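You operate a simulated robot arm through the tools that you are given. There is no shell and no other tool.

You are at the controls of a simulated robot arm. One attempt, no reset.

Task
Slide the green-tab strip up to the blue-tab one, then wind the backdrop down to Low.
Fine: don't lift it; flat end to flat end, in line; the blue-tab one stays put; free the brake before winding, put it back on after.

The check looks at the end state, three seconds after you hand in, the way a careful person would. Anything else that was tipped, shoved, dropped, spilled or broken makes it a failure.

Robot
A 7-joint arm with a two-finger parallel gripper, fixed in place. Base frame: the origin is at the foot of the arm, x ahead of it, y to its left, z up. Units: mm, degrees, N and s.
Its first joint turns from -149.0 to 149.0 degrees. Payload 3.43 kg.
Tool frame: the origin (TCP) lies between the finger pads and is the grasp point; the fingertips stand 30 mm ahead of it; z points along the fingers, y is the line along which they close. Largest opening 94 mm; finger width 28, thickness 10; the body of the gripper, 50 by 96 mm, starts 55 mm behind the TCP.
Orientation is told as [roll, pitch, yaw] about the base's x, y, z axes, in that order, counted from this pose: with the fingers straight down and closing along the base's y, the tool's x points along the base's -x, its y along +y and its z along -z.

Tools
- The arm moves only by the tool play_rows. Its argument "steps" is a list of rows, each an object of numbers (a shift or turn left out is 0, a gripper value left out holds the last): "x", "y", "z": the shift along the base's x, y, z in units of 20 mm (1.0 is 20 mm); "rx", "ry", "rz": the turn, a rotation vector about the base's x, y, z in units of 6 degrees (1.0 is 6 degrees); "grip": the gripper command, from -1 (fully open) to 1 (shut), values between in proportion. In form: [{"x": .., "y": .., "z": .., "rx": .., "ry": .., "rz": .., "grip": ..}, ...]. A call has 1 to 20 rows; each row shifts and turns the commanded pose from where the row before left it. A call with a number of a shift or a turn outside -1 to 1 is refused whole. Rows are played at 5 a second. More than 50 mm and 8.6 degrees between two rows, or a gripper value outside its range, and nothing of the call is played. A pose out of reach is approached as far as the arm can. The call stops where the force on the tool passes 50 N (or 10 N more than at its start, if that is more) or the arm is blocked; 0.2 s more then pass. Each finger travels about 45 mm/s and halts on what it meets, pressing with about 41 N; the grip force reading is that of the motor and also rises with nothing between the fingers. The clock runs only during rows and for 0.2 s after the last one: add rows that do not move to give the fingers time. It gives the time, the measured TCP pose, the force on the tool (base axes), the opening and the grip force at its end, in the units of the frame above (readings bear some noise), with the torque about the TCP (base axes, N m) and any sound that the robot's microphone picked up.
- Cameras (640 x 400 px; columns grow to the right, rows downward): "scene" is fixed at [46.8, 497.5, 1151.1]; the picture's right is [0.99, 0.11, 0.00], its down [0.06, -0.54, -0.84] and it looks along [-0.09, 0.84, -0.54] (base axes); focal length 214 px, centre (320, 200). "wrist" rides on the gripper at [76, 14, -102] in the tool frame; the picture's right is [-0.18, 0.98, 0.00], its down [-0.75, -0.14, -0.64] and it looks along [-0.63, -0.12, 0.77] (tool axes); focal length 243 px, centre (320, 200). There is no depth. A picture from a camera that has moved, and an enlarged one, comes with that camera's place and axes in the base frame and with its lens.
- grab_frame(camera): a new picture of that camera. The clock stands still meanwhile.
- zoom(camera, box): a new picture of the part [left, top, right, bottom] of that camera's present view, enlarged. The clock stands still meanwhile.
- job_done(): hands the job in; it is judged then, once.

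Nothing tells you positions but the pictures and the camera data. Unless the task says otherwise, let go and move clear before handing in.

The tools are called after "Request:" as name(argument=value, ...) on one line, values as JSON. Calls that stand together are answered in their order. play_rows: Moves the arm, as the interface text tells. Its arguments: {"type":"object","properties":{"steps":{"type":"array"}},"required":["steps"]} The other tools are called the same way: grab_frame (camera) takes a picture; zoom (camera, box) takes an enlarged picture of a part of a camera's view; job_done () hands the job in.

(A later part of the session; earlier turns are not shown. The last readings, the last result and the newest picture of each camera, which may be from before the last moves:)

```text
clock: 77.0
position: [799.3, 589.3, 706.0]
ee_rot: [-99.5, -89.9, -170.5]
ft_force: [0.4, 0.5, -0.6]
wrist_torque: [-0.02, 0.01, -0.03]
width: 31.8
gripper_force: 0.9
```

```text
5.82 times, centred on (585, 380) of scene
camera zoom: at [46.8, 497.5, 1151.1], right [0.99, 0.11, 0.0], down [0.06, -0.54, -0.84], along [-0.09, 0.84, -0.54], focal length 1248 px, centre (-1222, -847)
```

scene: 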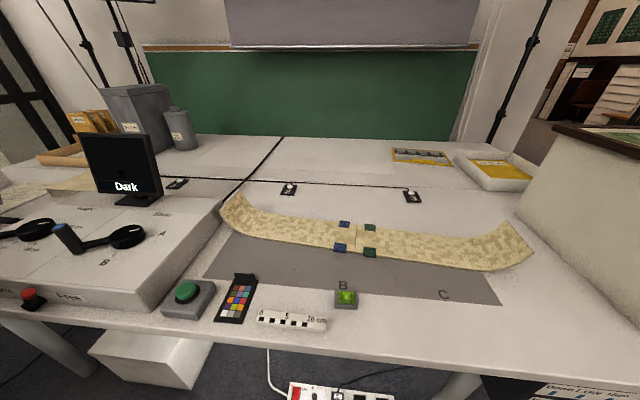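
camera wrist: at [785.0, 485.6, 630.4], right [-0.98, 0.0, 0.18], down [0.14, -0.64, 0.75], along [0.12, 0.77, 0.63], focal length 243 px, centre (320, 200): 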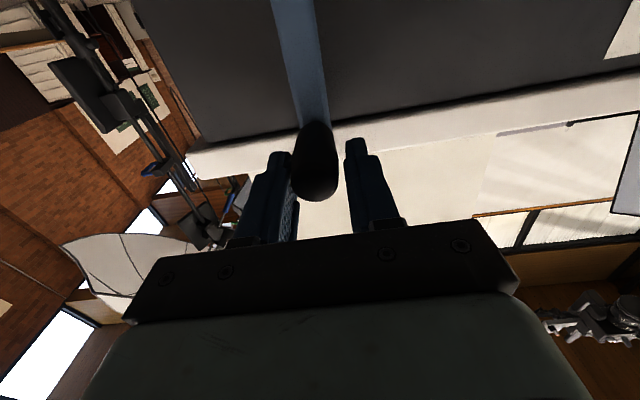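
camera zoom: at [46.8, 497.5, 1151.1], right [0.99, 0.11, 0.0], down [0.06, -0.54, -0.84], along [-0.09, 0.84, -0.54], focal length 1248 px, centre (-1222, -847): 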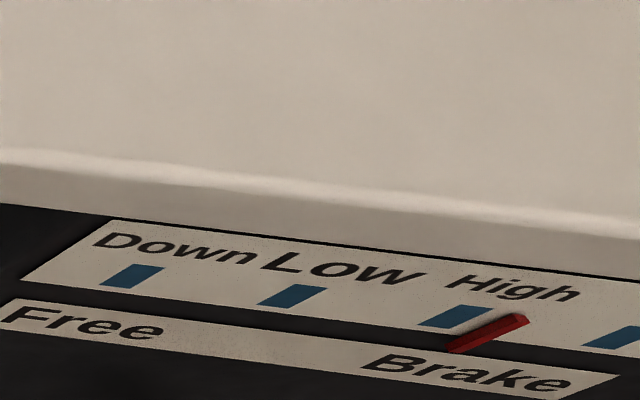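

Half a turn done, pointer just right of High. The wrist still follows, so I try continuing the same way past the top.

Request:
play_rows(steps=[{"x": -0.3706, "z": -0.0162, "ry": -0.833}, {"x": -0.3672, "z": -0.0485, "ry": -0.833}, {"x": -0.3621, "z": -0.0803, "ry": -0.833}, {"x": -0.3536, "z": -0.1114, "ry": -0.833}, {"x": -0.3426, "z": -0.142, "ry": -0.833}, {"x": -0.329, "z": -0.1713, "ry": -0.833}, {"x": 0}])

Request:
grab_frame(camera="wrist")

Request:
zoom(camera="scene", box=[530, 360, 640, 400])

```text
clock: 78.6
position: [758.4, 589.1, 695.2]
ee_rot: [-90.1, -59.9, -180.0]
ft_force: [1.2, -0.4, -0.3]
wrist_torque: [-0.02, 0.03, -0.03]
width: 32.3
gripper_force: 0.3
```

```text
taken
camera wrist: at [783.0, 484.7, 622.6], right [-0.94, 0.0, -0.33], down [-0.26, -0.64, 0.72], along [-0.21, 0.77, 0.61], focal length 243 px, centre (320, 200)
```

wrist: 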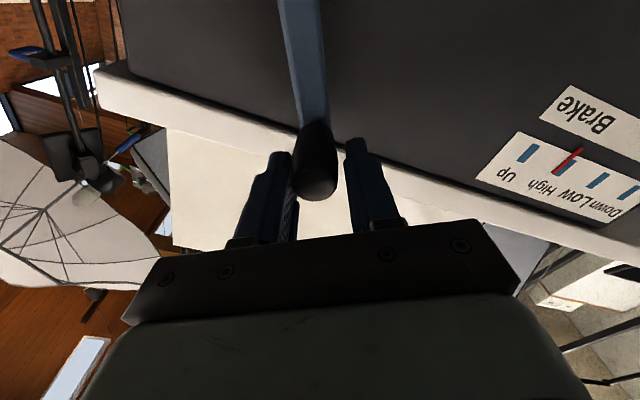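

```text
5.82 times, centred on (585, 380) of scene
camera zoom: at [46.8, 497.5, 1151.1], right [0.99, 0.11, 0.0], down [0.06, -0.54, -0.84], along [-0.09, 0.84, -0.54], focal length 1248 px, centre (-1222, -847)
```

zoom: 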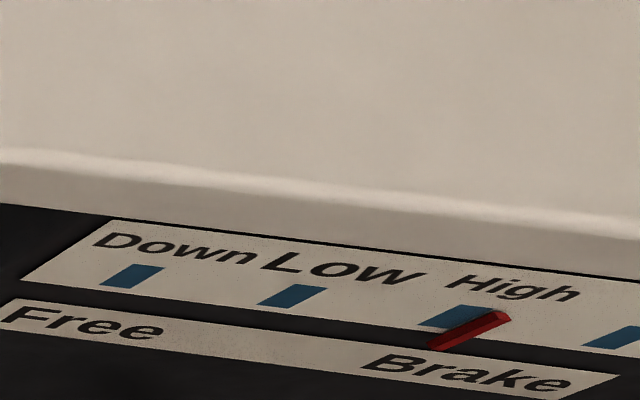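

Request:
play_rows(steps=[{"x": -0.3128, "z": -0.1989, "ry": -0.833}, {"x": -0.2941, "z": -0.2261, "ry": -0.833}, {"x": -0.2733, "z": -0.2503, "ry": -0.833}, {"x": -0.2503, "z": -0.2733, "ry": -0.833}, {"x": -0.2261, "z": -0.2941, "ry": -0.833}, {"x": -0.1989, "z": -0.3128, "ry": -0.833}, {"x": 0}])

Request:
grab_frame(camera="wrist")

Request:
zoom(camera="scene", box=[530, 360, 640, 400])

```text
clock: 80.2
position: [731.1, 586.4, 670.8]
ee_rot: [-89.6, -32.9, 179.9]
ft_force: [0.9, 0.4, 0.3]
wrist_torque: [-0.02, -0.02, -0.02]
width: 31.5
gripper_force: 0.0
out of reach, approached as far as the arm can: row 6
```

```text
taken
camera wrist: at [786.1, 484.7, 619.9], right [-0.69, -0.01, -0.73], down [-0.55, -0.64, 0.53], along [-0.47, 0.77, 0.44], focal length 243 px, centre (320, 200)
```

wrist: 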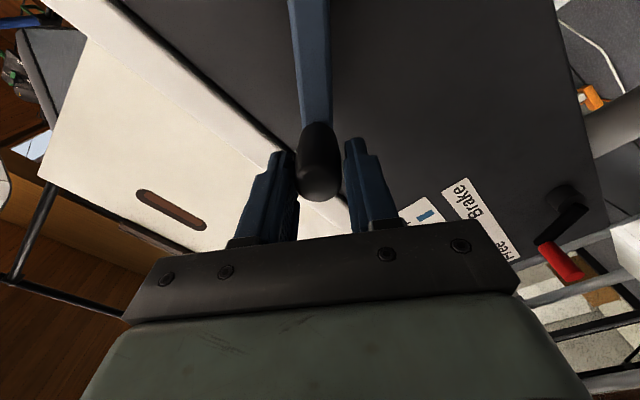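

```text
5.82 times, centred on (585, 380) of scene
camera zoom: at [46.8, 497.5, 1151.1], right [0.99, 0.11, 0.0], down [0.06, -0.54, -0.84], along [-0.09, 0.84, -0.54], focal length 1248 px, centre (-1222, -847)
```

zoom: 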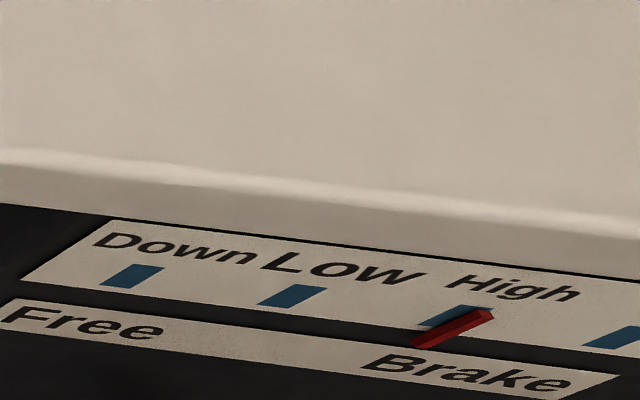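

The wrist hit its turn limit near 237°. I open the fingers, back out along the handle, and will turn the tool back by 180° to take a new hold; I also check that the crank stays where it is.

Request:
play_rows(steps=[{"grip": -0.28}, {"x": 0}, {"x": 0}, {"x": 0.1989, "z": 0.3128, "ry": 0.833}, {"y": -0.8}, {"y": -0.8}, {"y": -0.8}, {"y": -0.8}, {"x": 0}, {"x": 0}])

Request:
grab_frame(camera="wrist")

Request:
zoom(camera="scene", box=[530, 360, 640, 400])

```text
clock: 82.4
position: [735.1, 524.8, 678.7]
ee_rot: [-89.6, -38.1, 179.8]
ft_force: [0.1, 0.5, 0.3]
wrist_torque: [0.01, -0.04, -0.03]
width: 59.9
gripper_force: 0.0
```

```text
taken
camera wrist: at [787.2, 420.5, 620.8], right [-0.75, -0.01, -0.66], down [-0.51, -0.64, 0.58], along [-0.43, 0.77, 0.48], focal length 243 px, centre (320, 200)
```

wrist: 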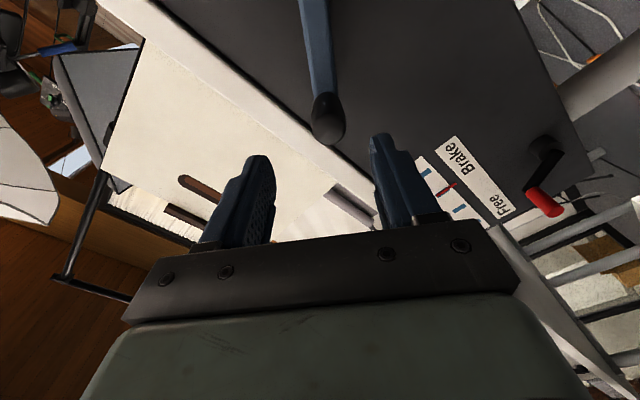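

```text
5.82 times, centred on (585, 380) of scene
camera zoom: at [46.8, 497.5, 1151.1], right [0.99, 0.11, 0.0], down [0.06, -0.54, -0.84], along [-0.09, 0.84, -0.54], focal length 1248 px, centre (-1222, -847)
```

zoom: 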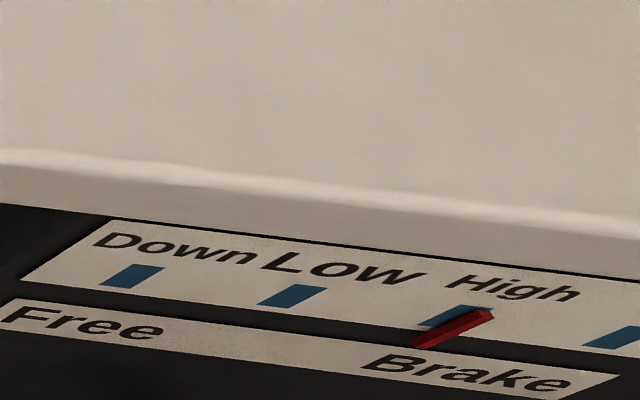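

The crank holds by itself. I turn the tool back by ~177° in the free space in front of the handle.

Request:
play_rows(steps=[{"ry": 1, "y": -0.3}, {"ry": 1}, {"ry": 1}, {"ry": 1}, {"ry": 1}, {"ry": 1}, {"ry": 1}, {"ry": 1}, {"ry": 1}, {"ry": 1}, {"ry": 1}, {"ry": 1}, {"ry": 1}, {"ry": 1}, {"ry": 1}, {"ry": 1}, {"ry": 1}, {"ry": 1}, {"ry": 1}, {"ry": 1}])

Request:
play_rows(steps=[{"ry": 1, "x": -0.18, "z": -0.38}, {"ry": 1}, {"ry": 1}, {"ry": 1}, {"ry": 1}, {"ry": 1}, {"ry": 1}, {"ry": 1}, {"ry": 1}, {"ry": 0.5}, {"x": 0}, {"x": 0}])

Request:
grab_frame(camera="wrist")

Request:
zoom(camera="wrist", box=[240, 50, 420, 230])

```text
clock: 86.6
position: [734.2, 519.6, 678.0]
ee_rot: [90.4, -22.1, 0.1]
ft_force: [0.2, 0.4, 0.5]
wrist_torque: [0.04, 0.0, 0.01]
width: 60.3
gripper_force: 0.1
```

```text
clock: 89.2
position: [731.7, 517.7, 670.4]
ee_rot: [90.3, 35.0, 0.2]
ft_force: [-0.8, -1.0, 0.1]
wrist_torque: [0.0, 0.01, 0.0]
width: 60.2
gripper_force: 0.1
```

```text
taken
camera wrist: at [676.6, 413.8, 725.9], right [0.71, -0.01, 0.7], down [0.53, -0.64, -0.55], along [0.45, 0.77, -0.45], focal length 243 px, centre (320, 200)
```

wrist: 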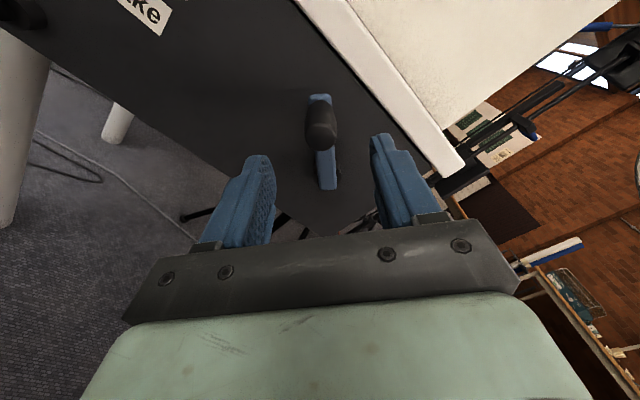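

```text
2.22 times, centred on (330, 140) of wrist
camera zoom: at [676.6, 413.8, 725.9], right [0.71, -0.01, 0.7], down [0.53, -0.64, -0.55], along [0.45, 0.77, -0.45], focal length 539 px, centre (298, 333)
```

zoom: 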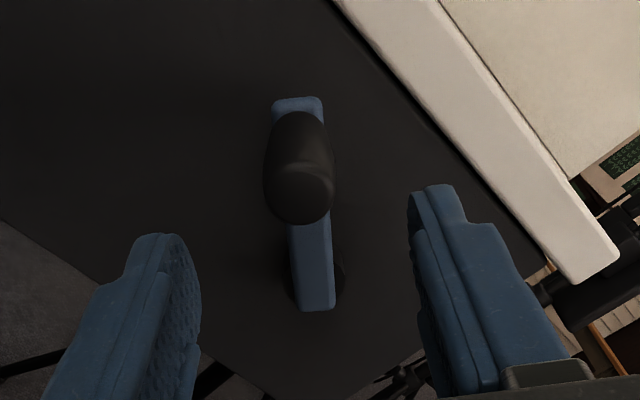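

The handle is centred again between the fingers. I re-engage and close to the cage.

Request:
play_rows(steps=[{"y": 0.87}, {"y": 0.87}, {"y": 0.87}, {"y": 0.87}, {"grip": 0.33}, {"x": 0}, {"x": 0}])

Request:
grab_frame(camera="wrist")

```text
clock: 90.8
position: [731.6, 587.5, 671.9]
ee_rot: [90.4, 34.9, 0.0]
ft_force: [0.3, -0.1, 0.8]
wrist_torque: [0.0, -0.01, 0.0]
width: 31.4
gripper_force: 0.0
```

```text
taken
camera wrist: at [676.2, 484.0, 726.4], right [0.71, -0.01, 0.7], down [0.53, -0.64, -0.55], along [0.45, 0.77, -0.45], focal length 243 px, centre (320, 200)
```

wrist: 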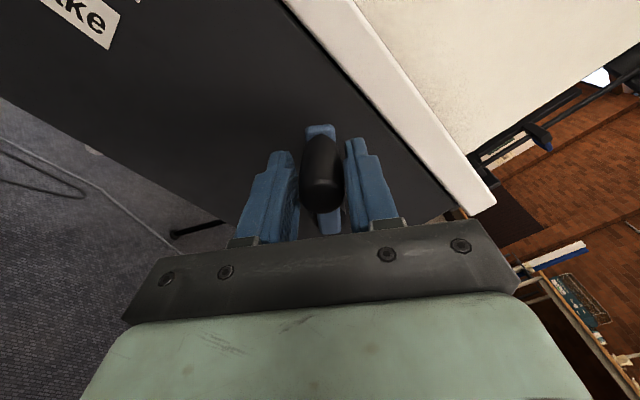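

Re-engaged without force. I continue winding from 235° to about 300°.

Request:
play_rows(steps=[{"x": -0.1989, "z": -0.3128, "ry": -0.833}, {"x": -0.1713, "z": -0.329, "ry": -0.833}, {"x": -0.142, "z": -0.3426, "ry": -0.833}, {"x": -0.1114, "z": -0.3536, "ry": -0.833}, {"x": -0.0803, "z": -0.3621, "ry": -0.833}, {"x": -0.0485, "z": -0.3672, "ry": -0.833}, {"x": -0.0162, "z": -0.3706, "ry": -0.833}, {"x": 0.0162, "z": -0.3706, "ry": -0.833}, {"x": 0.0485, "z": -0.3672, "ry": -0.833}, {"x": 0.0803, "z": -0.3621, "ry": -0.833}, {"x": 0.1114, "z": -0.3536, "ry": -0.833}, {"x": 0.142, "z": -0.3426, "ry": -0.833}, {"x": 0.1713, "z": -0.329, "ry": -0.833}, {"x": 0}])

Request:
grab_frame(camera="wrist")

Request:
zoom(camera="scene", box=[530, 360, 640, 400])

```text
clock: 93.8
position: [727.6, 587.6, 578.7]
ee_rot: [90.4, -30.1, 0.0]
ft_force: [0.0, 0.5, 0.4]
wrist_torque: [0.05, -0.02, -0.01]
width: 32.3
gripper_force: 0.4
```

```text
taken
camera wrist: at [654.6, 483.5, 552.5], right [-0.33, -0.01, 0.94], down [0.73, -0.64, 0.25], along [0.6, 0.77, 0.22], focal length 243 px, centre (320, 200)
```

wrist: 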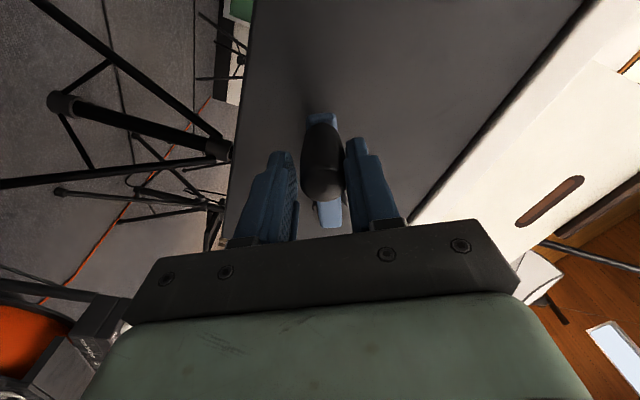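

```text
5.82 times, centred on (585, 380) of scene
camera zoom: at [46.8, 497.5, 1151.1], right [0.99, 0.11, 0.0], down [0.06, -0.54, -0.84], along [-0.09, 0.84, -0.54], focal length 1248 px, centre (-1222, -847)
```

zoom: 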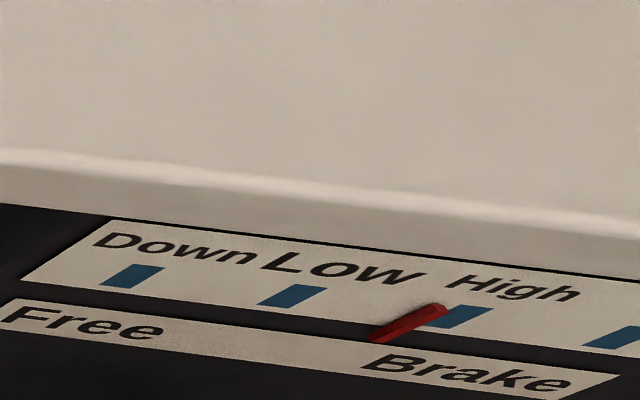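

Request:
play_rows(steps=[{"x": 0.1989, "z": -0.3128, "ry": -0.833}, {"x": 0.2261, "z": -0.2941, "ry": -0.833}, {"x": 0.2503, "z": -0.2733, "ry": -0.833}, {"x": 0.2733, "z": -0.2503, "ry": -0.833}, {"x": 0.2941, "z": -0.2261, "ry": -0.833}, {"x": 0.3128, "z": -0.1989, "ry": -0.833}, {"x": 0.329, "z": -0.1713, "ry": -0.833}, {"x": 0.3426, "z": -0.142, "ry": -0.833}, {"x": 0.3536, "z": -0.1114, "ry": -0.833}, {"x": 0.3621, "z": -0.0803, "ry": -0.833}, {"x": 0.3672, "z": -0.0485, "ry": -0.833}, {"x": 0.3706, "z": -0.0162, "ry": -0.833}, {"x": 0}])

Request:
grab_frame(camera="wrist")

Request:
zoom(camera="scene", box=[530, 360, 640, 400])

```text
clock: 96.6
position: [800.5, 586.3, 537.2]
ee_rot: [-70.3, -89.8, 160.5]
ft_force: [-1.0, -0.1, -0.6]
wrist_torque: [0.01, -0.01, -0.03]
width: 32.0
gripper_force: 0.8
```

```text
taken
camera wrist: at [787.0, 483.1, 461.2], right [-0.98, -0.01, 0.18], down [0.14, -0.64, 0.75], along [0.11, 0.77, 0.63], focal length 243 px, centre (320, 200)
```

wrist: 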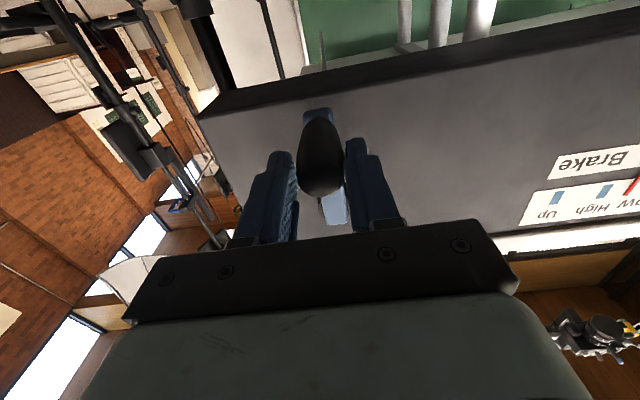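

```text
5.82 times, centred on (585, 380) of scene
camera zoom: at [46.8, 497.5, 1151.1], right [0.99, 0.11, 0.0], down [0.06, -0.54, -0.84], along [-0.09, 0.84, -0.54], focal length 1248 px, centre (-1222, -847)
```

zoom: 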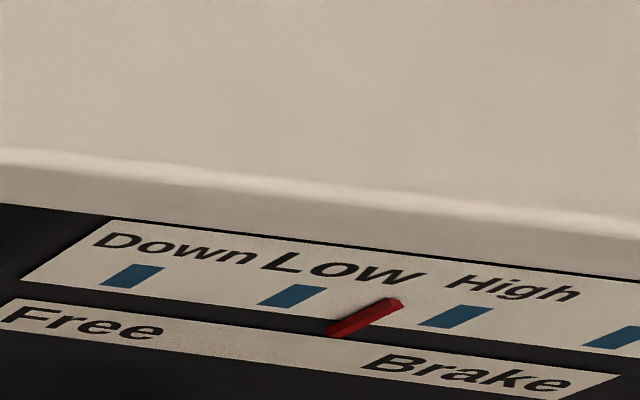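

One full turn done, pointer midway between High and Low. I go on another 50°.

Request:
play_rows(steps=[{"x": 0.3706, "z": 0.0162, "ry": -0.833}, {"x": 0.3672, "z": 0.0485, "ry": -0.833}, {"x": 0.3621, "z": 0.0803, "ry": -0.833}, {"x": 0.3536, "z": 0.1114, "ry": -0.833}, {"x": 0.3426, "z": 0.142, "ry": -0.833}, {"x": 0.329, "z": 0.1713, "ry": -0.833}, {"x": 0.3128, "z": 0.1989, "ry": -0.833}, {"x": 0.2941, "z": 0.2261, "ry": -0.833}, {"x": 0.2733, "z": 0.2503, "ry": -0.833}, {"x": 0.2503, "z": 0.2733, "ry": -0.833}, {"x": 0}])

Request:
grab_frame(camera="wrist")

Request:
zoom(camera="scene", box=[530, 360, 640, 400])

```text
clock: 99.0
position: [868.1, 586.4, 567.0]
ee_rot: [-89.6, -39.9, 179.9]
ft_force: [-0.9, 0.1, -0.7]
wrist_torque: [0.0, -0.01, -0.01]
width: 32.5
gripper_force: 0.8
```

```text
taken
camera wrist: at [917.2, 482.9, 507.5], right [-0.77, -0.01, -0.64], down [-0.49, -0.64, 0.59], along [-0.41, 0.77, 0.49], focal length 243 px, centre (320, 200)
```

wrist: 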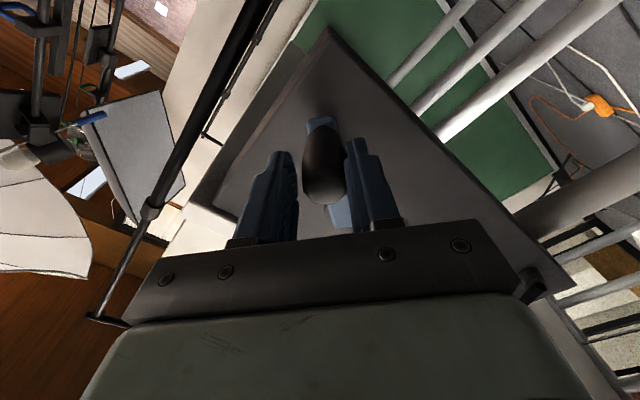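

```text
5.82 times, centred on (585, 380) of scene
camera zoom: at [46.8, 497.5, 1151.1], right [0.99, 0.11, 0.0], down [0.06, -0.54, -0.84], along [-0.09, 0.84, -0.54], focal length 1248 px, centre (-1222, -847)
```

zoom: 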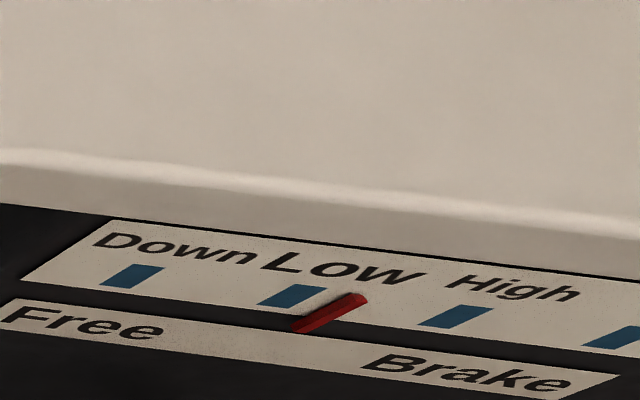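

About 70° to go by my estimate. I release, back out, and turn the tool back for a last hold.

Request:
play_rows(steps=[{"grip": -0.28}, {"x": 0}, {"x": 0}, {"y": -0.85}, {"y": -0.85}, {"y": -0.85}, {"y": -0.95}, {"ry": 1}, {"ry": 1}, {"ry": 1}, {"ry": 1}, {"ry": 1}, {"ry": 1}, {"ry": 1}, {"ry": 1}, {"ry": 1}, {"ry": 1}, {"ry": 1}, {"ry": 1}, {"ry": 1}])

Request:
play_rows(steps=[{"ry": 1}, {"ry": 1}, {"ry": 1}, {"ry": 1}, {"ry": 1}, {"ry": 1}, {"ry": 1}, {"ry": 1}, {"ry": 1}, {"ry": 1}, {"ry": 1}, {"ry": 1}, {"ry": 1}, {"ry": 1}, {"ry": 1}, {"ry": 1}, {"ry": 1}, {"x": 0}, {"x": 0}])

Request:
grab_frame(camera="wrist")

Request:
zoom(camera="wrist", box=[240, 50, 420, 230])

Request:
zoom(camera="scene", box=[530, 360, 640, 400])

```text
clock: 103.2
position: [866.4, 518.5, 566.9]
ee_rot: [90.4, -61.9, 0.1]
ft_force: [-0.1, 0.2, 0.0]
wrist_torque: [-0.02, -0.01, 0.01]
width: 60.4
gripper_force: 0.0
```

```text
clock: 107.2
position: [867.2, 517.3, 567.3]
ee_rot: [90.5, 39.9, 0.1]
ft_force: [-0.5, -0.4, 0.4]
wrist_torque: [0.01, -0.03, 0.0]
width: 60.1
gripper_force: 0.1
```

```text
taken
camera wrist: at [817.1, 413.7, 626.8], right [0.77, -0.01, 0.63], down [0.48, -0.64, -0.6], along [0.41, 0.77, -0.49], focal length 243 px, centre (320, 200)
```

wrist: 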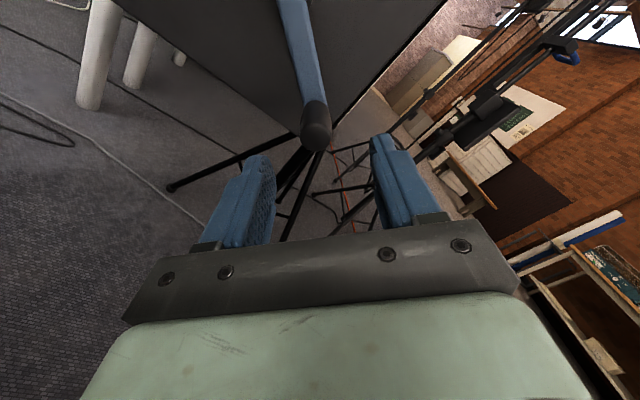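

```text
2.22 times, centred on (330, 140) of wrist
camera zoom: at [817.1, 413.7, 626.8], right [0.77, -0.01, 0.63], down [0.48, -0.64, -0.6], along [0.41, 0.77, -0.49], focal length 539 px, centre (298, 333)
```

zoom: 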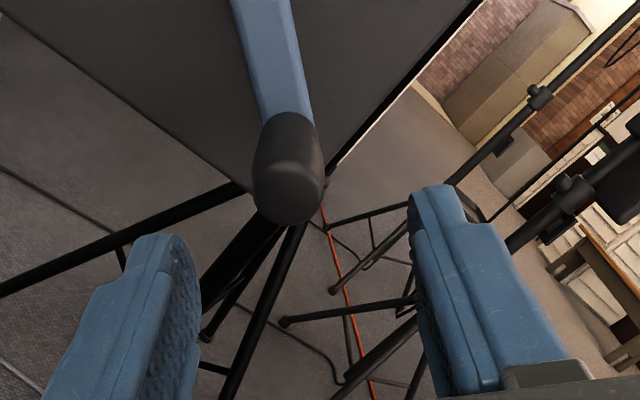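

```text
5.82 times, centred on (585, 380) of scene
camera zoom: at [46.8, 497.5, 1151.1], right [0.99, 0.11, 0.0], down [0.06, -0.54, -0.84], along [-0.09, 0.84, -0.54], focal length 1248 px, centre (-1222, -847)
```

zoom: 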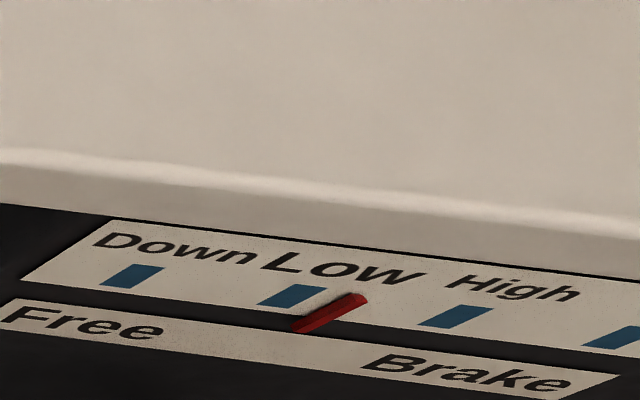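

Request:
play_rows(steps=[{"y": 0.87}, {"y": 0.87}, {"y": 0.87}, {"y": 0.87}, {"grip": 0.33}, {"x": 0}, {"x": 0}, {"x": 0.2261, "z": 0.2941, "ry": -0.833}, {"x": 0.1989, "z": 0.3128, "ry": -0.833}, {"x": 0.1713, "z": 0.329, "ry": -0.833}, {"x": 0.142, "z": 0.3426, "ry": -0.833}, {"x": 0.1114, "z": 0.3536, "ry": -0.833}, {"x": 0.0803, "z": 0.3621, "ry": -0.833}, {"x": 0.0485, "z": 0.3672, "ry": -0.833}, {"x": 0.0162, "z": 0.3706, "ry": -0.833}, {"x": -0.0162, "z": 0.3706, "ry": -0.833}, {"x": -0.0485, "z": 0.3672, "ry": -0.833}, {"x": 0}])

Request:
grab_frame(camera="wrist")

Request:
zoom(camera="scene", box=[530, 360, 640, 400])

```text
clock: 111.0
position: [884.5, 585.6, 636.9]
ee_rot: [90.4, -10.0, 0.0]
ft_force: [1.0, 0.1, -0.8]
wrist_torque: [-0.01, 0.0, -0.03]
width: 32.3
gripper_force: 0.7
```

```text
taken
camera wrist: at [806.7, 483.2, 636.9], right [0.01, -0.01, 1.0], down [0.77, -0.64, -0.01], along [0.64, 0.77, 0.0], focal length 243 px, centre (320, 200)
```

wrist: 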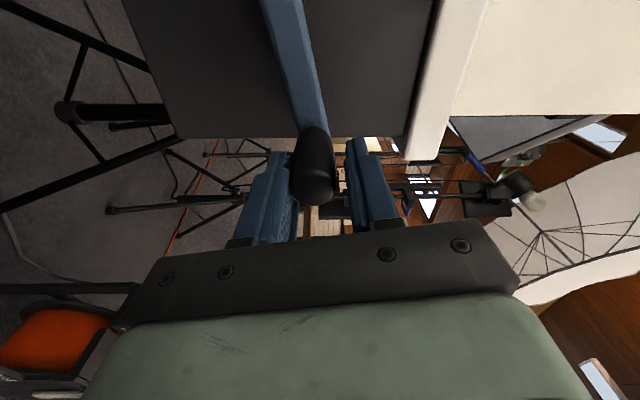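

```text
5.82 times, centred on (585, 380) of scene
camera zoom: at [46.8, 497.5, 1151.1], right [0.99, 0.11, 0.0], down [0.06, -0.54, -0.84], along [-0.09, 0.84, -0.54], focal length 1248 px, centre (-1222, -847)
```

zoom: 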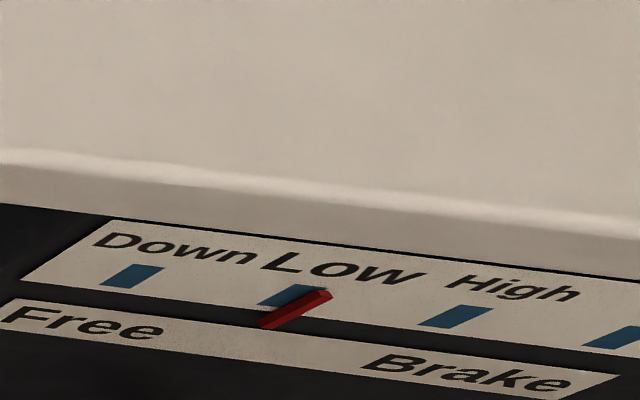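

Almost at Low. I add 20° more, then let go and look at the scale from the front for the exact remainder.

Request:
play_rows(steps=[{"x": -0.0803, "z": 0.3621, "ry": -0.833}, {"x": -0.1114, "z": 0.3536, "ry": -0.833}, {"x": -0.142, "z": 0.3426, "ry": -0.833}, {"x": -0.1713, "z": 0.329, "ry": -0.833}, {"x": 0}])

Request:
zoom(camera="scene", box=[530, 360, 640, 400])

Request:
play_rows(steps=[{"grip": -0.28}, {"x": 0}, {"x": 0}, {"y": -0.85}, {"y": -0.85}, {"y": -0.85}, {"y": -0.95}, {"ry": 1}, {"ry": 1}, {"ry": 1}, {"ry": 1}, {"ry": 1}, {"ry": 1}, {"ry": 1}, {"ry": 1}, {"ry": 1}, {"ry": 1}, {"x": 0}])

Request:
grab_frame(camera="wrist")

```text
clock: 112.2
position: [875.6, 588.1, 662.9]
ee_rot: [90.4, -30.1, 0.2]
ft_force: [-0.2, 0.2, -1.7]
wrist_torque: [0.05, 0.0, 0.02]
width: 32.6
gripper_force: 1.0
```

```text
5.82 times, centred on (585, 380) of scene
camera zoom: at [46.8, 497.5, 1151.1], right [0.99, 0.11, 0.0], down [0.06, -0.54, -0.84], along [-0.09, 0.84, -0.54], focal length 1248 px, centre (-1222, -847)
```

zoom: 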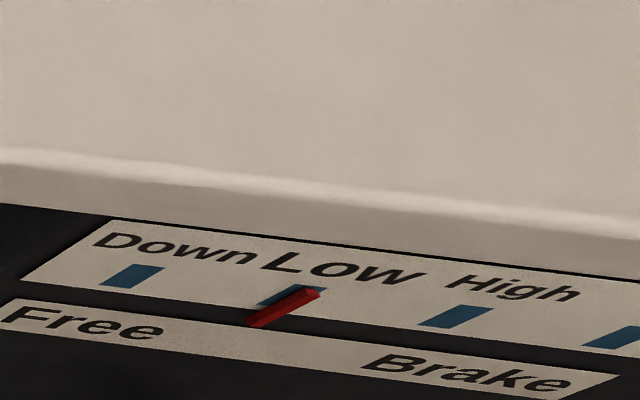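

```text
clock: 116.0
position: [874.8, 518.3, 664.6]
ee_rot: [90.3, 30.0, 0.1]
ft_force: [0.2, 0.3, 0.7]
wrist_torque: [-0.02, 0.01, 0.0]
width: 60.3
gripper_force: 0.0
```

```text
taken
camera wrist: at [815.7, 414.6, 714.8], right [0.65, -0.01, 0.76], down [0.58, -0.64, -0.5], along [0.49, 0.77, -0.41], focal length 243 px, centre (320, 200)
```

wrist: 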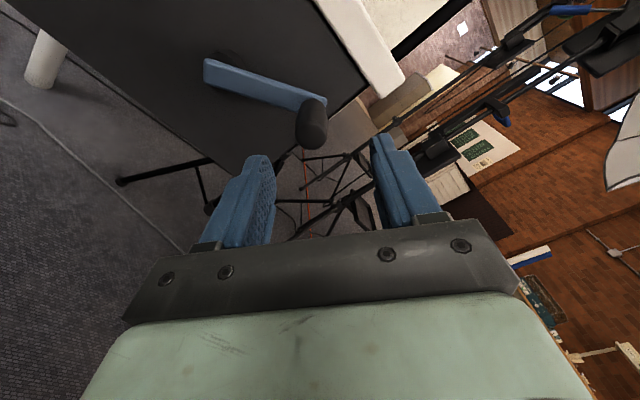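

Request:
play_rows(steps=[{"ry": 1, "y": -0.5}, {"ry": 1, "y": -0.5}, {"ry": 1, "x": -0.9, "y": -0.5}, {"ry": 1, "x": -0.9}, {"ry": 1, "x": -0.9}, {"ry": 1, "x": -0.9}, {"ry": 1, "x": -0.9}, {"ry": 1, "x": -0.9}, {"ry": 1, "x": -0.9}, {"ry": 1, "x": -0.9}, {"x": -1}, {"x": -1}, {"x": -1}, {"x": -1}, {"x": -1}, {"x": -1}, {"x": -1}, {"x": -1}, {"x": -0.9}, {"x": 0}])

Request:
grab_frame(camera="wrist")

Request:
zoom(camera="wrist", box=[200, 0, 400, 125])

```text
clock: 120.2
position: [553.1, 486.0, 665.2]
ee_rot: [124.2, 89.8, 33.9]
ft_force: [-0.5, -0.1, 0.0]
wrist_torque: [-0.04, 0.0, 0.01]
width: 60.1
gripper_force: 0.0
```

```text
taken
camera wrist: at [567.4, 381.9, 742.0], right [0.98, -0.01, -0.18], down [-0.14, -0.64, -0.75], along [-0.11, 0.77, -0.63], focal length 243 px, centre (320, 200)
```

wrist: 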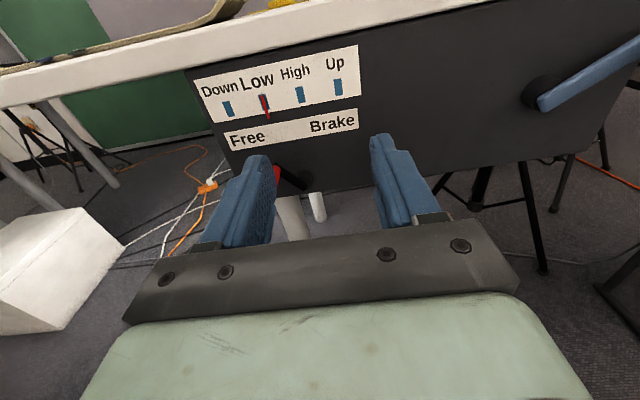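

```text
3.20 times, centred on (300, 62) of wrist
camera zoom: at [567.4, 381.9, 742.0], right [0.98, -0.01, -0.18], down [-0.14, -0.64, -0.75], along [-0.11, 0.77, -0.63], focal length 776 px, centre (384, 640)
```

zoom: 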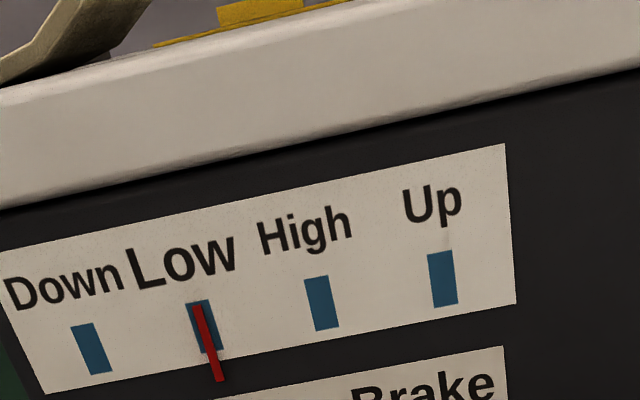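

The pointer is already on the Low mark; I move straight in front of it to judge without parallax.

Request:
play_rows(steps=[{"x": -0.95}, {"x": -0.95}, {"x": -0.95}, {"x": -0.95}, {"z": -0.5}, {"x": 0}, {"x": 0}])

Request:
grab_frame(camera="wrist")

Request:
zoom(camera="wrist", box=[260, 20, 420, 120])

```text
clock: 121.8
position: [479.2, 486.7, 656.0]
ee_rot: [137.5, 89.9, 47.1]
ft_force: [0.9, 0.3, -0.2]
wrist_torque: [-0.01, -0.03, 0.01]
width: 60.6
gripper_force: 0.0
```

```text
taken
camera wrist: at [491.6, 383.8, 731.5], right [0.98, -0.01, -0.18], down [-0.14, -0.64, -0.75], along [-0.11, 0.77, -0.63], focal length 243 px, centre (320, 200)
```

wrist: 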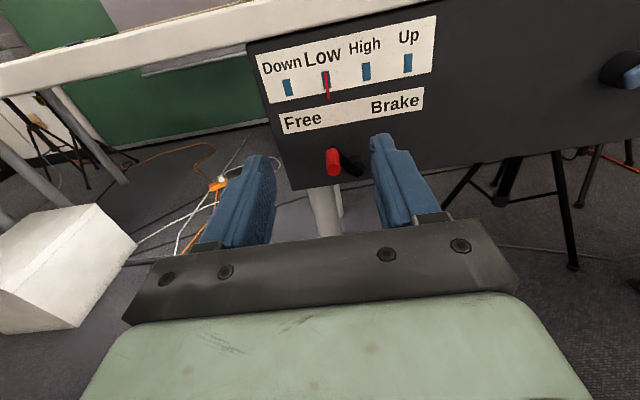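

```text
4.00 times, centred on (340, 70) of wrist
camera zoom: at [491.6, 383.8, 731.5], right [0.98, -0.01, -0.18], down [-0.14, -0.64, -0.75], along [-0.11, 0.77, -0.63], focal length 970 px, centre (240, 720)
```

zoom: 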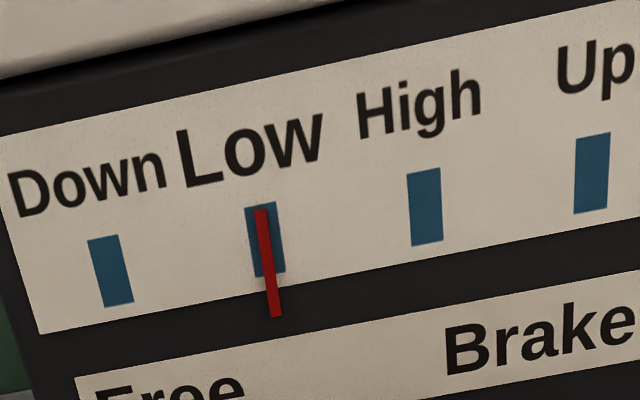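

The pointer is centred on the Low mark. Next I put the brake back on: lower to the red handle at about (480, 606–644, 590).

Request:
play_rows(steps=[{"z": -0.8, "grip": 0.1}, {"z": -0.8}, {"z": -0.8}, {"z": -0.85}, {"x": 0}, {"x": 0}])

Request:
zoom(camera="wrist", box=[220, 50, 420, 175])

Request:
grab_frame(camera="scene")

```text
clock: 123.2
position: [476.5, 488.3, 589.7]
ee_rot: [129.4, 89.9, 38.9]
ft_force: [0.4, -0.1, -0.1]
wrist_torque: [0.03, 0.02, -0.02]
width: 42.3
gripper_force: 0.1
```

```text
3.20 times, centred on (320, 112) of wrist
camera zoom: at [490.5, 384.7, 666.2], right [0.98, -0.01, -0.18], down [-0.14, -0.64, -0.75], along [-0.11, 0.77, -0.63], focal length 776 px, centre (320, 480)
```

zoom: 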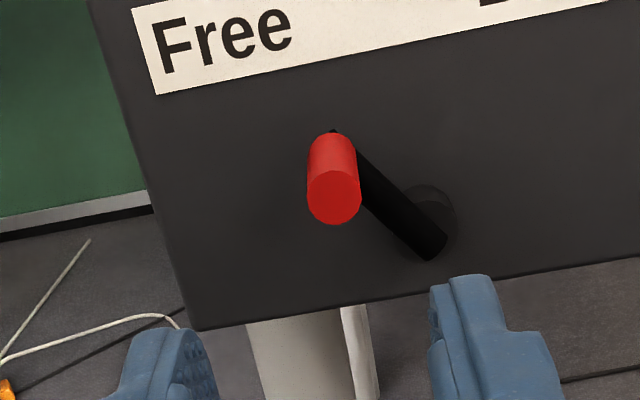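

```text
taken
```

scene: 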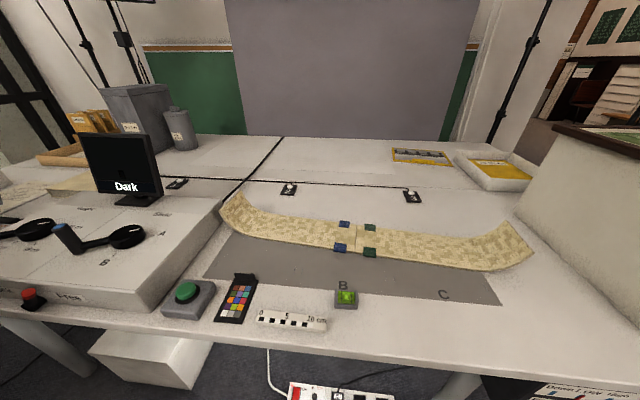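

Request:
play_rows(steps=[{"x": 0.18, "z": -0.07, "y": 0.9}, {"y": 0.92}, {"y": 0.92}, {"y": 0.92}, {"y": 0.92}, {"y": 0.9}, {"x": 0}, {"grip": 0.53}, {"x": 0}, {"x": 0}])

Request:
grab_frame(camera="wrist")

```text
clock: 125.4
position: [481.3, 595.3, 588.1]
ee_rot: [134.4, 89.8, 44.0]
ft_force: [0.7, -0.5, 0.1]
wrist_torque: [0.0, 0.01, 0.03]
width: 21.9
gripper_force: 0.1
```

```text
taken
camera wrist: at [494.2, 492.0, 664.2], right [0.98, -0.01, -0.18], down [-0.14, -0.64, -0.75], along [-0.11, 0.77, -0.63], focal length 243 px, centre (320, 200)
```

wrist: 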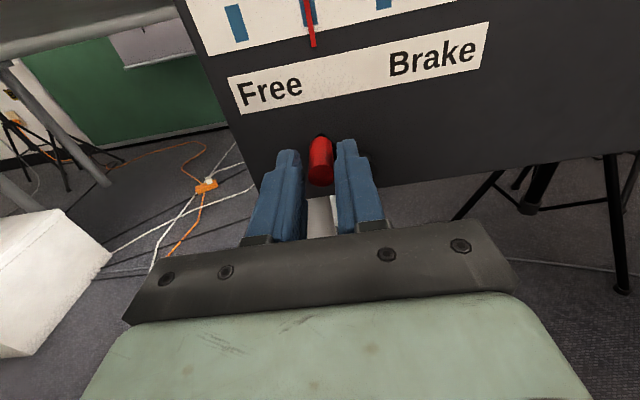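

The red handle is caged. I sweep the lever along its arc back to Brake and up to its stop.

Request:
play_rows(steps=[{"x": 0.3, "z": 0.16}, {"x": 0.28, "z": 0.1}, {"x": 0.28, "z": 0.07}, {"x": 0.28, "z": 0.05}, {"x": 0.3, "z": 0.02}, {"x": 0.3, "z": -0.02}, {"x": 0.28, "z": -0.05}, {"x": 0.28, "z": -0.07}, {"x": 0.28, "z": -0.1}, {"x": 0.3, "z": -0.16}, {"x": 0}])

Request:
grab_frame(camera="wrist")

```text
clock: 127.8
position: [538.8, 597.3, 587.0]
ee_rot: [141.1, 89.9, 50.6]
ft_force: [0.5, -0.6, -0.2]
wrist_torque: [-0.03, 0.04, 0.01]
width: 22.0
gripper_force: 0.0
```

```text
taken
camera wrist: at [551.7, 493.7, 663.1], right [0.98, -0.01, -0.18], down [-0.14, -0.64, -0.75], along [-0.11, 0.77, -0.63], focal length 243 px, centre (320, 200)
```

wrist: 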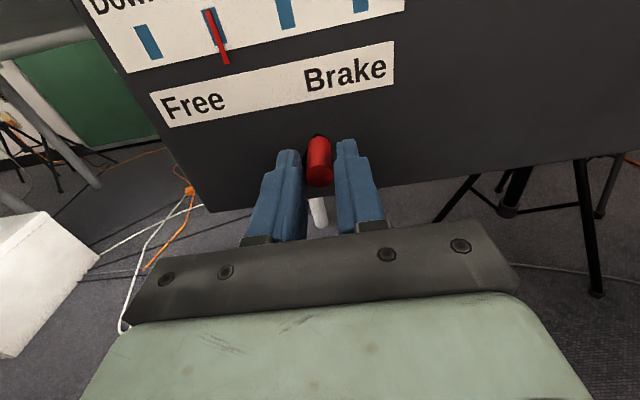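

Request:
play_rows(steps=[{"x": 0.1, "z": -0.04}, {"x": 0.1, "z": -0.05}, {"x": 0.08, "z": -0.05}, {"x": 0}])

Request:
grab_frame(camera="wrist")

```text
clock: 128.8
position: [544.4, 596.2, 584.5]
ee_rot: [134.4, 89.9, 44.2]
ft_force: [-8.1, 1.7, 1.9]
wrist_torque: [0.05, 0.03, 0.22]
width: 26.5
gripper_force: 4.0
```

```text
taken
camera wrist: at [556.8, 492.9, 661.3], right [0.98, 0.0, -0.18], down [-0.14, -0.64, -0.75], along [-0.11, 0.77, -0.63], focal length 243 px, centre (320, 200)
```

wrist: 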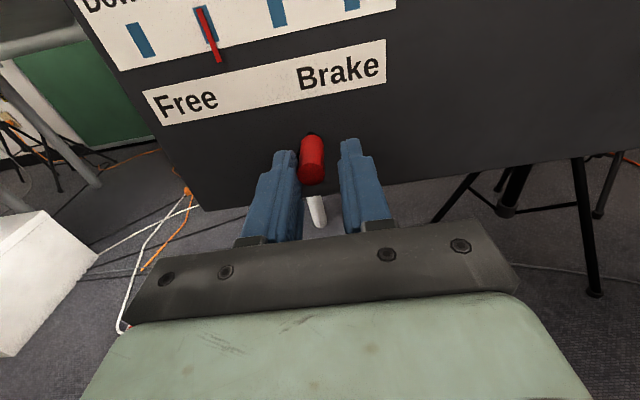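

At the Brake stop (8 N against it). I centre, open, back away and inspect everything.

Request:
play_rows(steps=[{"x": -0.3, "z": 0.1}, {"grip": 0.1}, {"x": 0}, {"x": 0}, {"y": -0.8}, {"y": -0.8}, {"y": -0.8}, {"y": -0.8}, {"y": -0.8}, {"y": -0.8, "x": -0.6, "z": 0.6}, {"y": -0.6, "x": -0.6, "z": 0.8}, {"x": -0.6, "z": 0.8}, {"x": -0.6, "z": 0.8}, {"x": -0.5, "z": 0.6}, {"x": 0}, {"x": 0}])

Request:
grab_frame(camera="wrist")

Request:
zoom(camera="wrist", box=[230, 0, 430, 190])

Request:
zoom(camera="scene", box=[320, 205, 400, 255])

Request:
grab_frame(camera="scene")

```text
clock: 132.2
position: [481.5, 486.5, 660.5]
ee_rot: [134.3, 89.9, 43.9]
ft_force: [-0.3, 0.0, 0.6]
wrist_torque: [-0.02, 0.0, 0.01]
width: 42.1
gripper_force: 0.0
```

```text
taken
camera wrist: at [494.1, 383.7, 736.2], right [0.98, -0.01, -0.18], down [-0.14, -0.64, -0.75], along [-0.11, 0.77, -0.63], focal length 243 px, centre (320, 200)
```

wrist: 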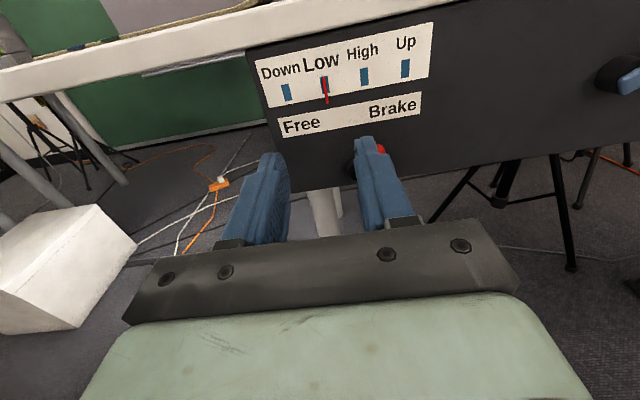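

```text
2.11 times, centred on (330, 95) of wrist
camera zoom: at [494.1, 383.7, 736.2], right [0.98, -0.01, -0.18], down [-0.14, -0.64, -0.75], along [-0.11, 0.77, -0.63], focal length 511 px, centre (299, 421)
```

zoom: 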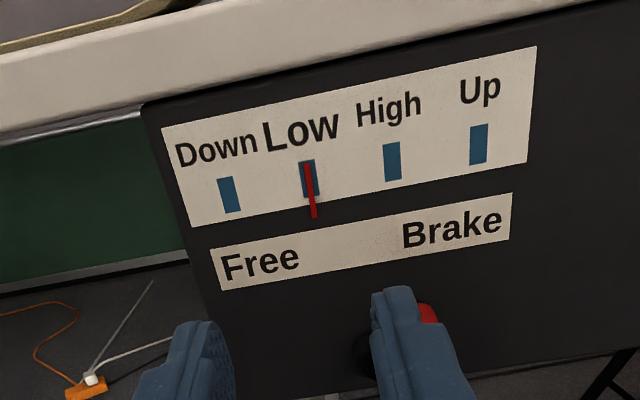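

```text
8.00 times, centred on (360, 230) of scene
camera zoom: at [46.8, 497.5, 1151.1], right [0.99, 0.11, 0.0], down [0.06, -0.54, -0.84], along [-0.09, 0.84, -0.54], focal length 1716 px, centre (0, -40)
```

zoom: 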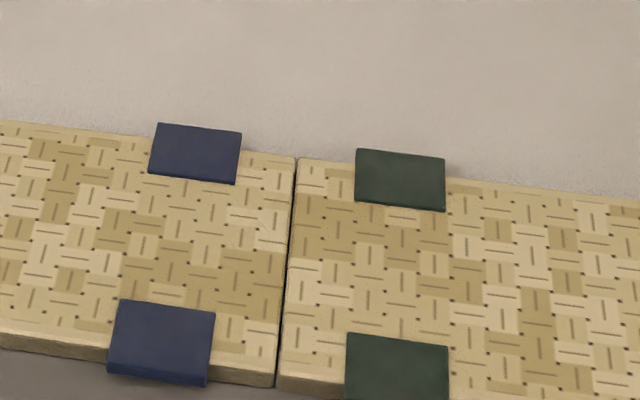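

```text
taken
```

scene: 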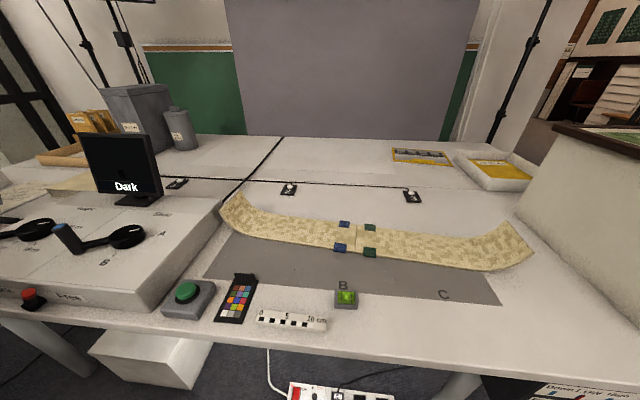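

The pointer sits on Low and the strips meet in line. The finger hides the brake lever, so I move clear and check it.

Request:
play_rows(steps=[{"y": -0.6, "z": 0.6, "x": -0.6}, {"y": -0.6, "z": 0.6, "x": -0.6}, {"z": 0.8, "x": -0.6}, {"z": 0.8}, {"z": 0.8}, {"x": 0}, {"x": 0}])

Request:
grab_frame(camera="wrist")

Request:
zoom(camera="wrist", box=[280, 50, 480, 200])

```text
clock: 133.8
position: [444.1, 464.7, 731.2]
ee_rot: [131.7, 89.9, 41.3]
ft_force: [-0.2, 0.6, -0.3]
wrist_torque: [0.0, 0.01, 0.0]
width: 42.3
gripper_force: 0.1
```

```text
taken
camera wrist: at [456.9, 361.6, 807.1], right [0.98, -0.01, -0.18], down [-0.14, -0.64, -0.75], along [-0.11, 0.77, -0.63], focal length 243 px, centre (320, 200)
```

wrist: 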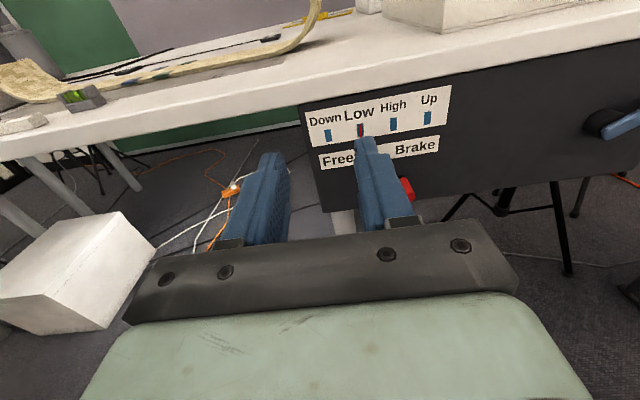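

```text
2.67 times, centred on (380, 125) of wrist
camera zoom: at [456.9, 361.6, 807.1], right [0.98, -0.01, -0.18], down [-0.14, -0.64, -0.75], along [-0.11, 0.77, -0.63], focal length 647 px, centre (160, 400)
```

zoom: 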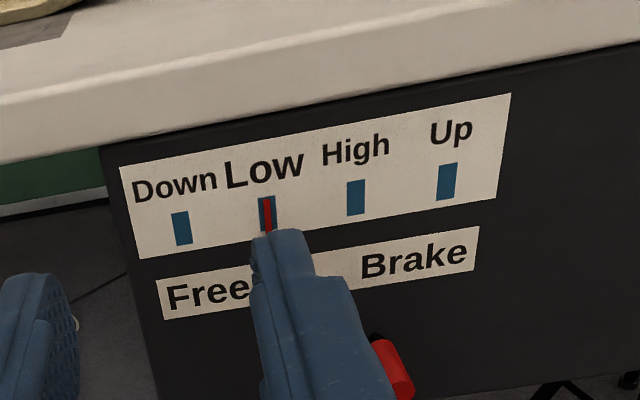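

Request:
play_rows(steps=[{"x": 0.9, "z": -0.5}, {"x": 0.9, "z": -0.9}, {"x": 0.9, "z": -0.9}, {"x": 0.9, "z": -0.9}, {"z": -0.9, "y": 0.5}, {"z": -0.5, "y": 0.5}, {"x": 0}, {"x": 0}])

Request:
zoom(camera="wrist", box=[240, 0, 440, 200])

```text
clock: 135.6
position: [514.9, 483.4, 636.7]
ee_rot: [132.3, 89.9, 41.9]
ft_force: [-0.8, -0.2, -0.2]
wrist_torque: [0.01, -0.01, 0.02]
width: 42.2
gripper_force: 0.0
```

```text
2.00 times, centred on (340, 100) of wrist
camera zoom: at [528.4, 380.4, 714.4], right [0.98, -0.01, -0.18], down [-0.14, -0.64, -0.75], along [-0.11, 0.77, -0.63], focal length 485 px, centre (280, 400)
```

zoom: 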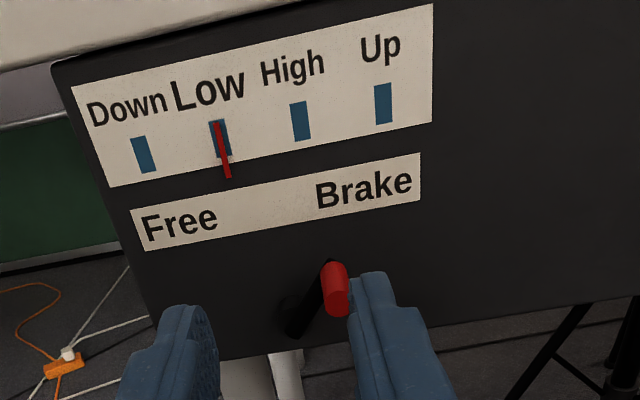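

The brake is back on exactly as at the start, the pointer is at Low. I retreat the arm to a clear pose and take a last look.

Request:
play_rows(steps=[{"y": -0.8}, {"y": -0.8, "z": 0.5}, {"y": -0.5, "z": 0.9}, {"z": 0.9}, {"z": 0.9}, {"z": 0.9}, {"z": 0.9}, {"x": 0}, {"x": 0}, {"x": 0}])

Request:
grab_frame(camera="scene")

Request:
grab_frame(camera="wrist")

Request:
zoom(camera="scene", box=[200, 170, 560, 300])

```text
clock: 137.8
position: [515.2, 443.4, 738.7]
ee_rot: [134.5, 89.9, 44.1]
ft_force: [0.2, -0.3, 1.0]
wrist_torque: [-0.01, -0.02, -0.01]
width: 42.5
gripper_force: 0.1
```

```text
taken
```

scene: 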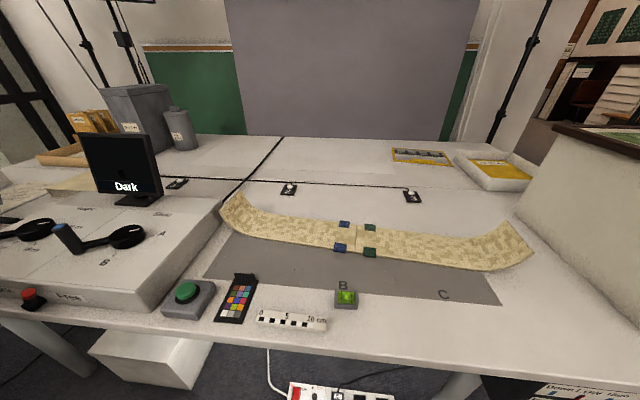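

```text
taken
camera wrist: at [527.6, 339.9, 815.0], right [0.98, -0.01, -0.18], down [-0.14, -0.64, -0.75], along [-0.11, 0.77, -0.63], focal length 243 px, centre (320, 200)
```

wrist: 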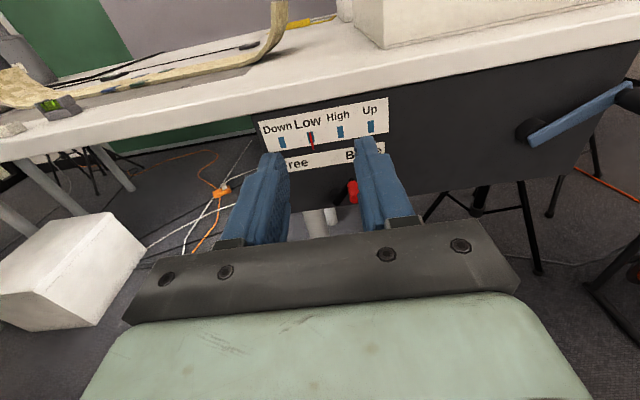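

```text
1.78 times, centred on (380, 235) of scene
camera zoom: at [46.8, 497.5, 1151.1], right [0.99, 0.11, 0.0], down [0.06, -0.54, -0.84], along [-0.09, 0.84, -0.54], focal length 381 px, centre (213, 138)
```

zoom: 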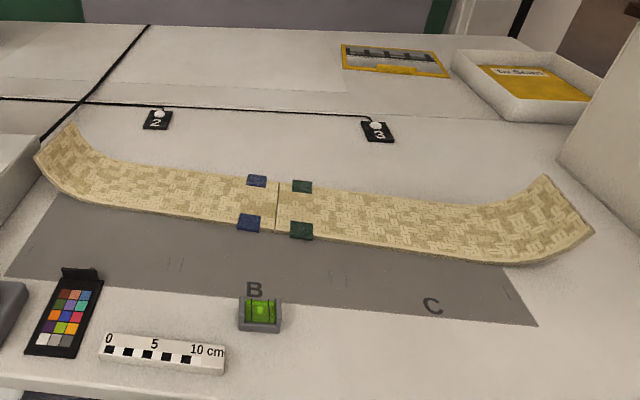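

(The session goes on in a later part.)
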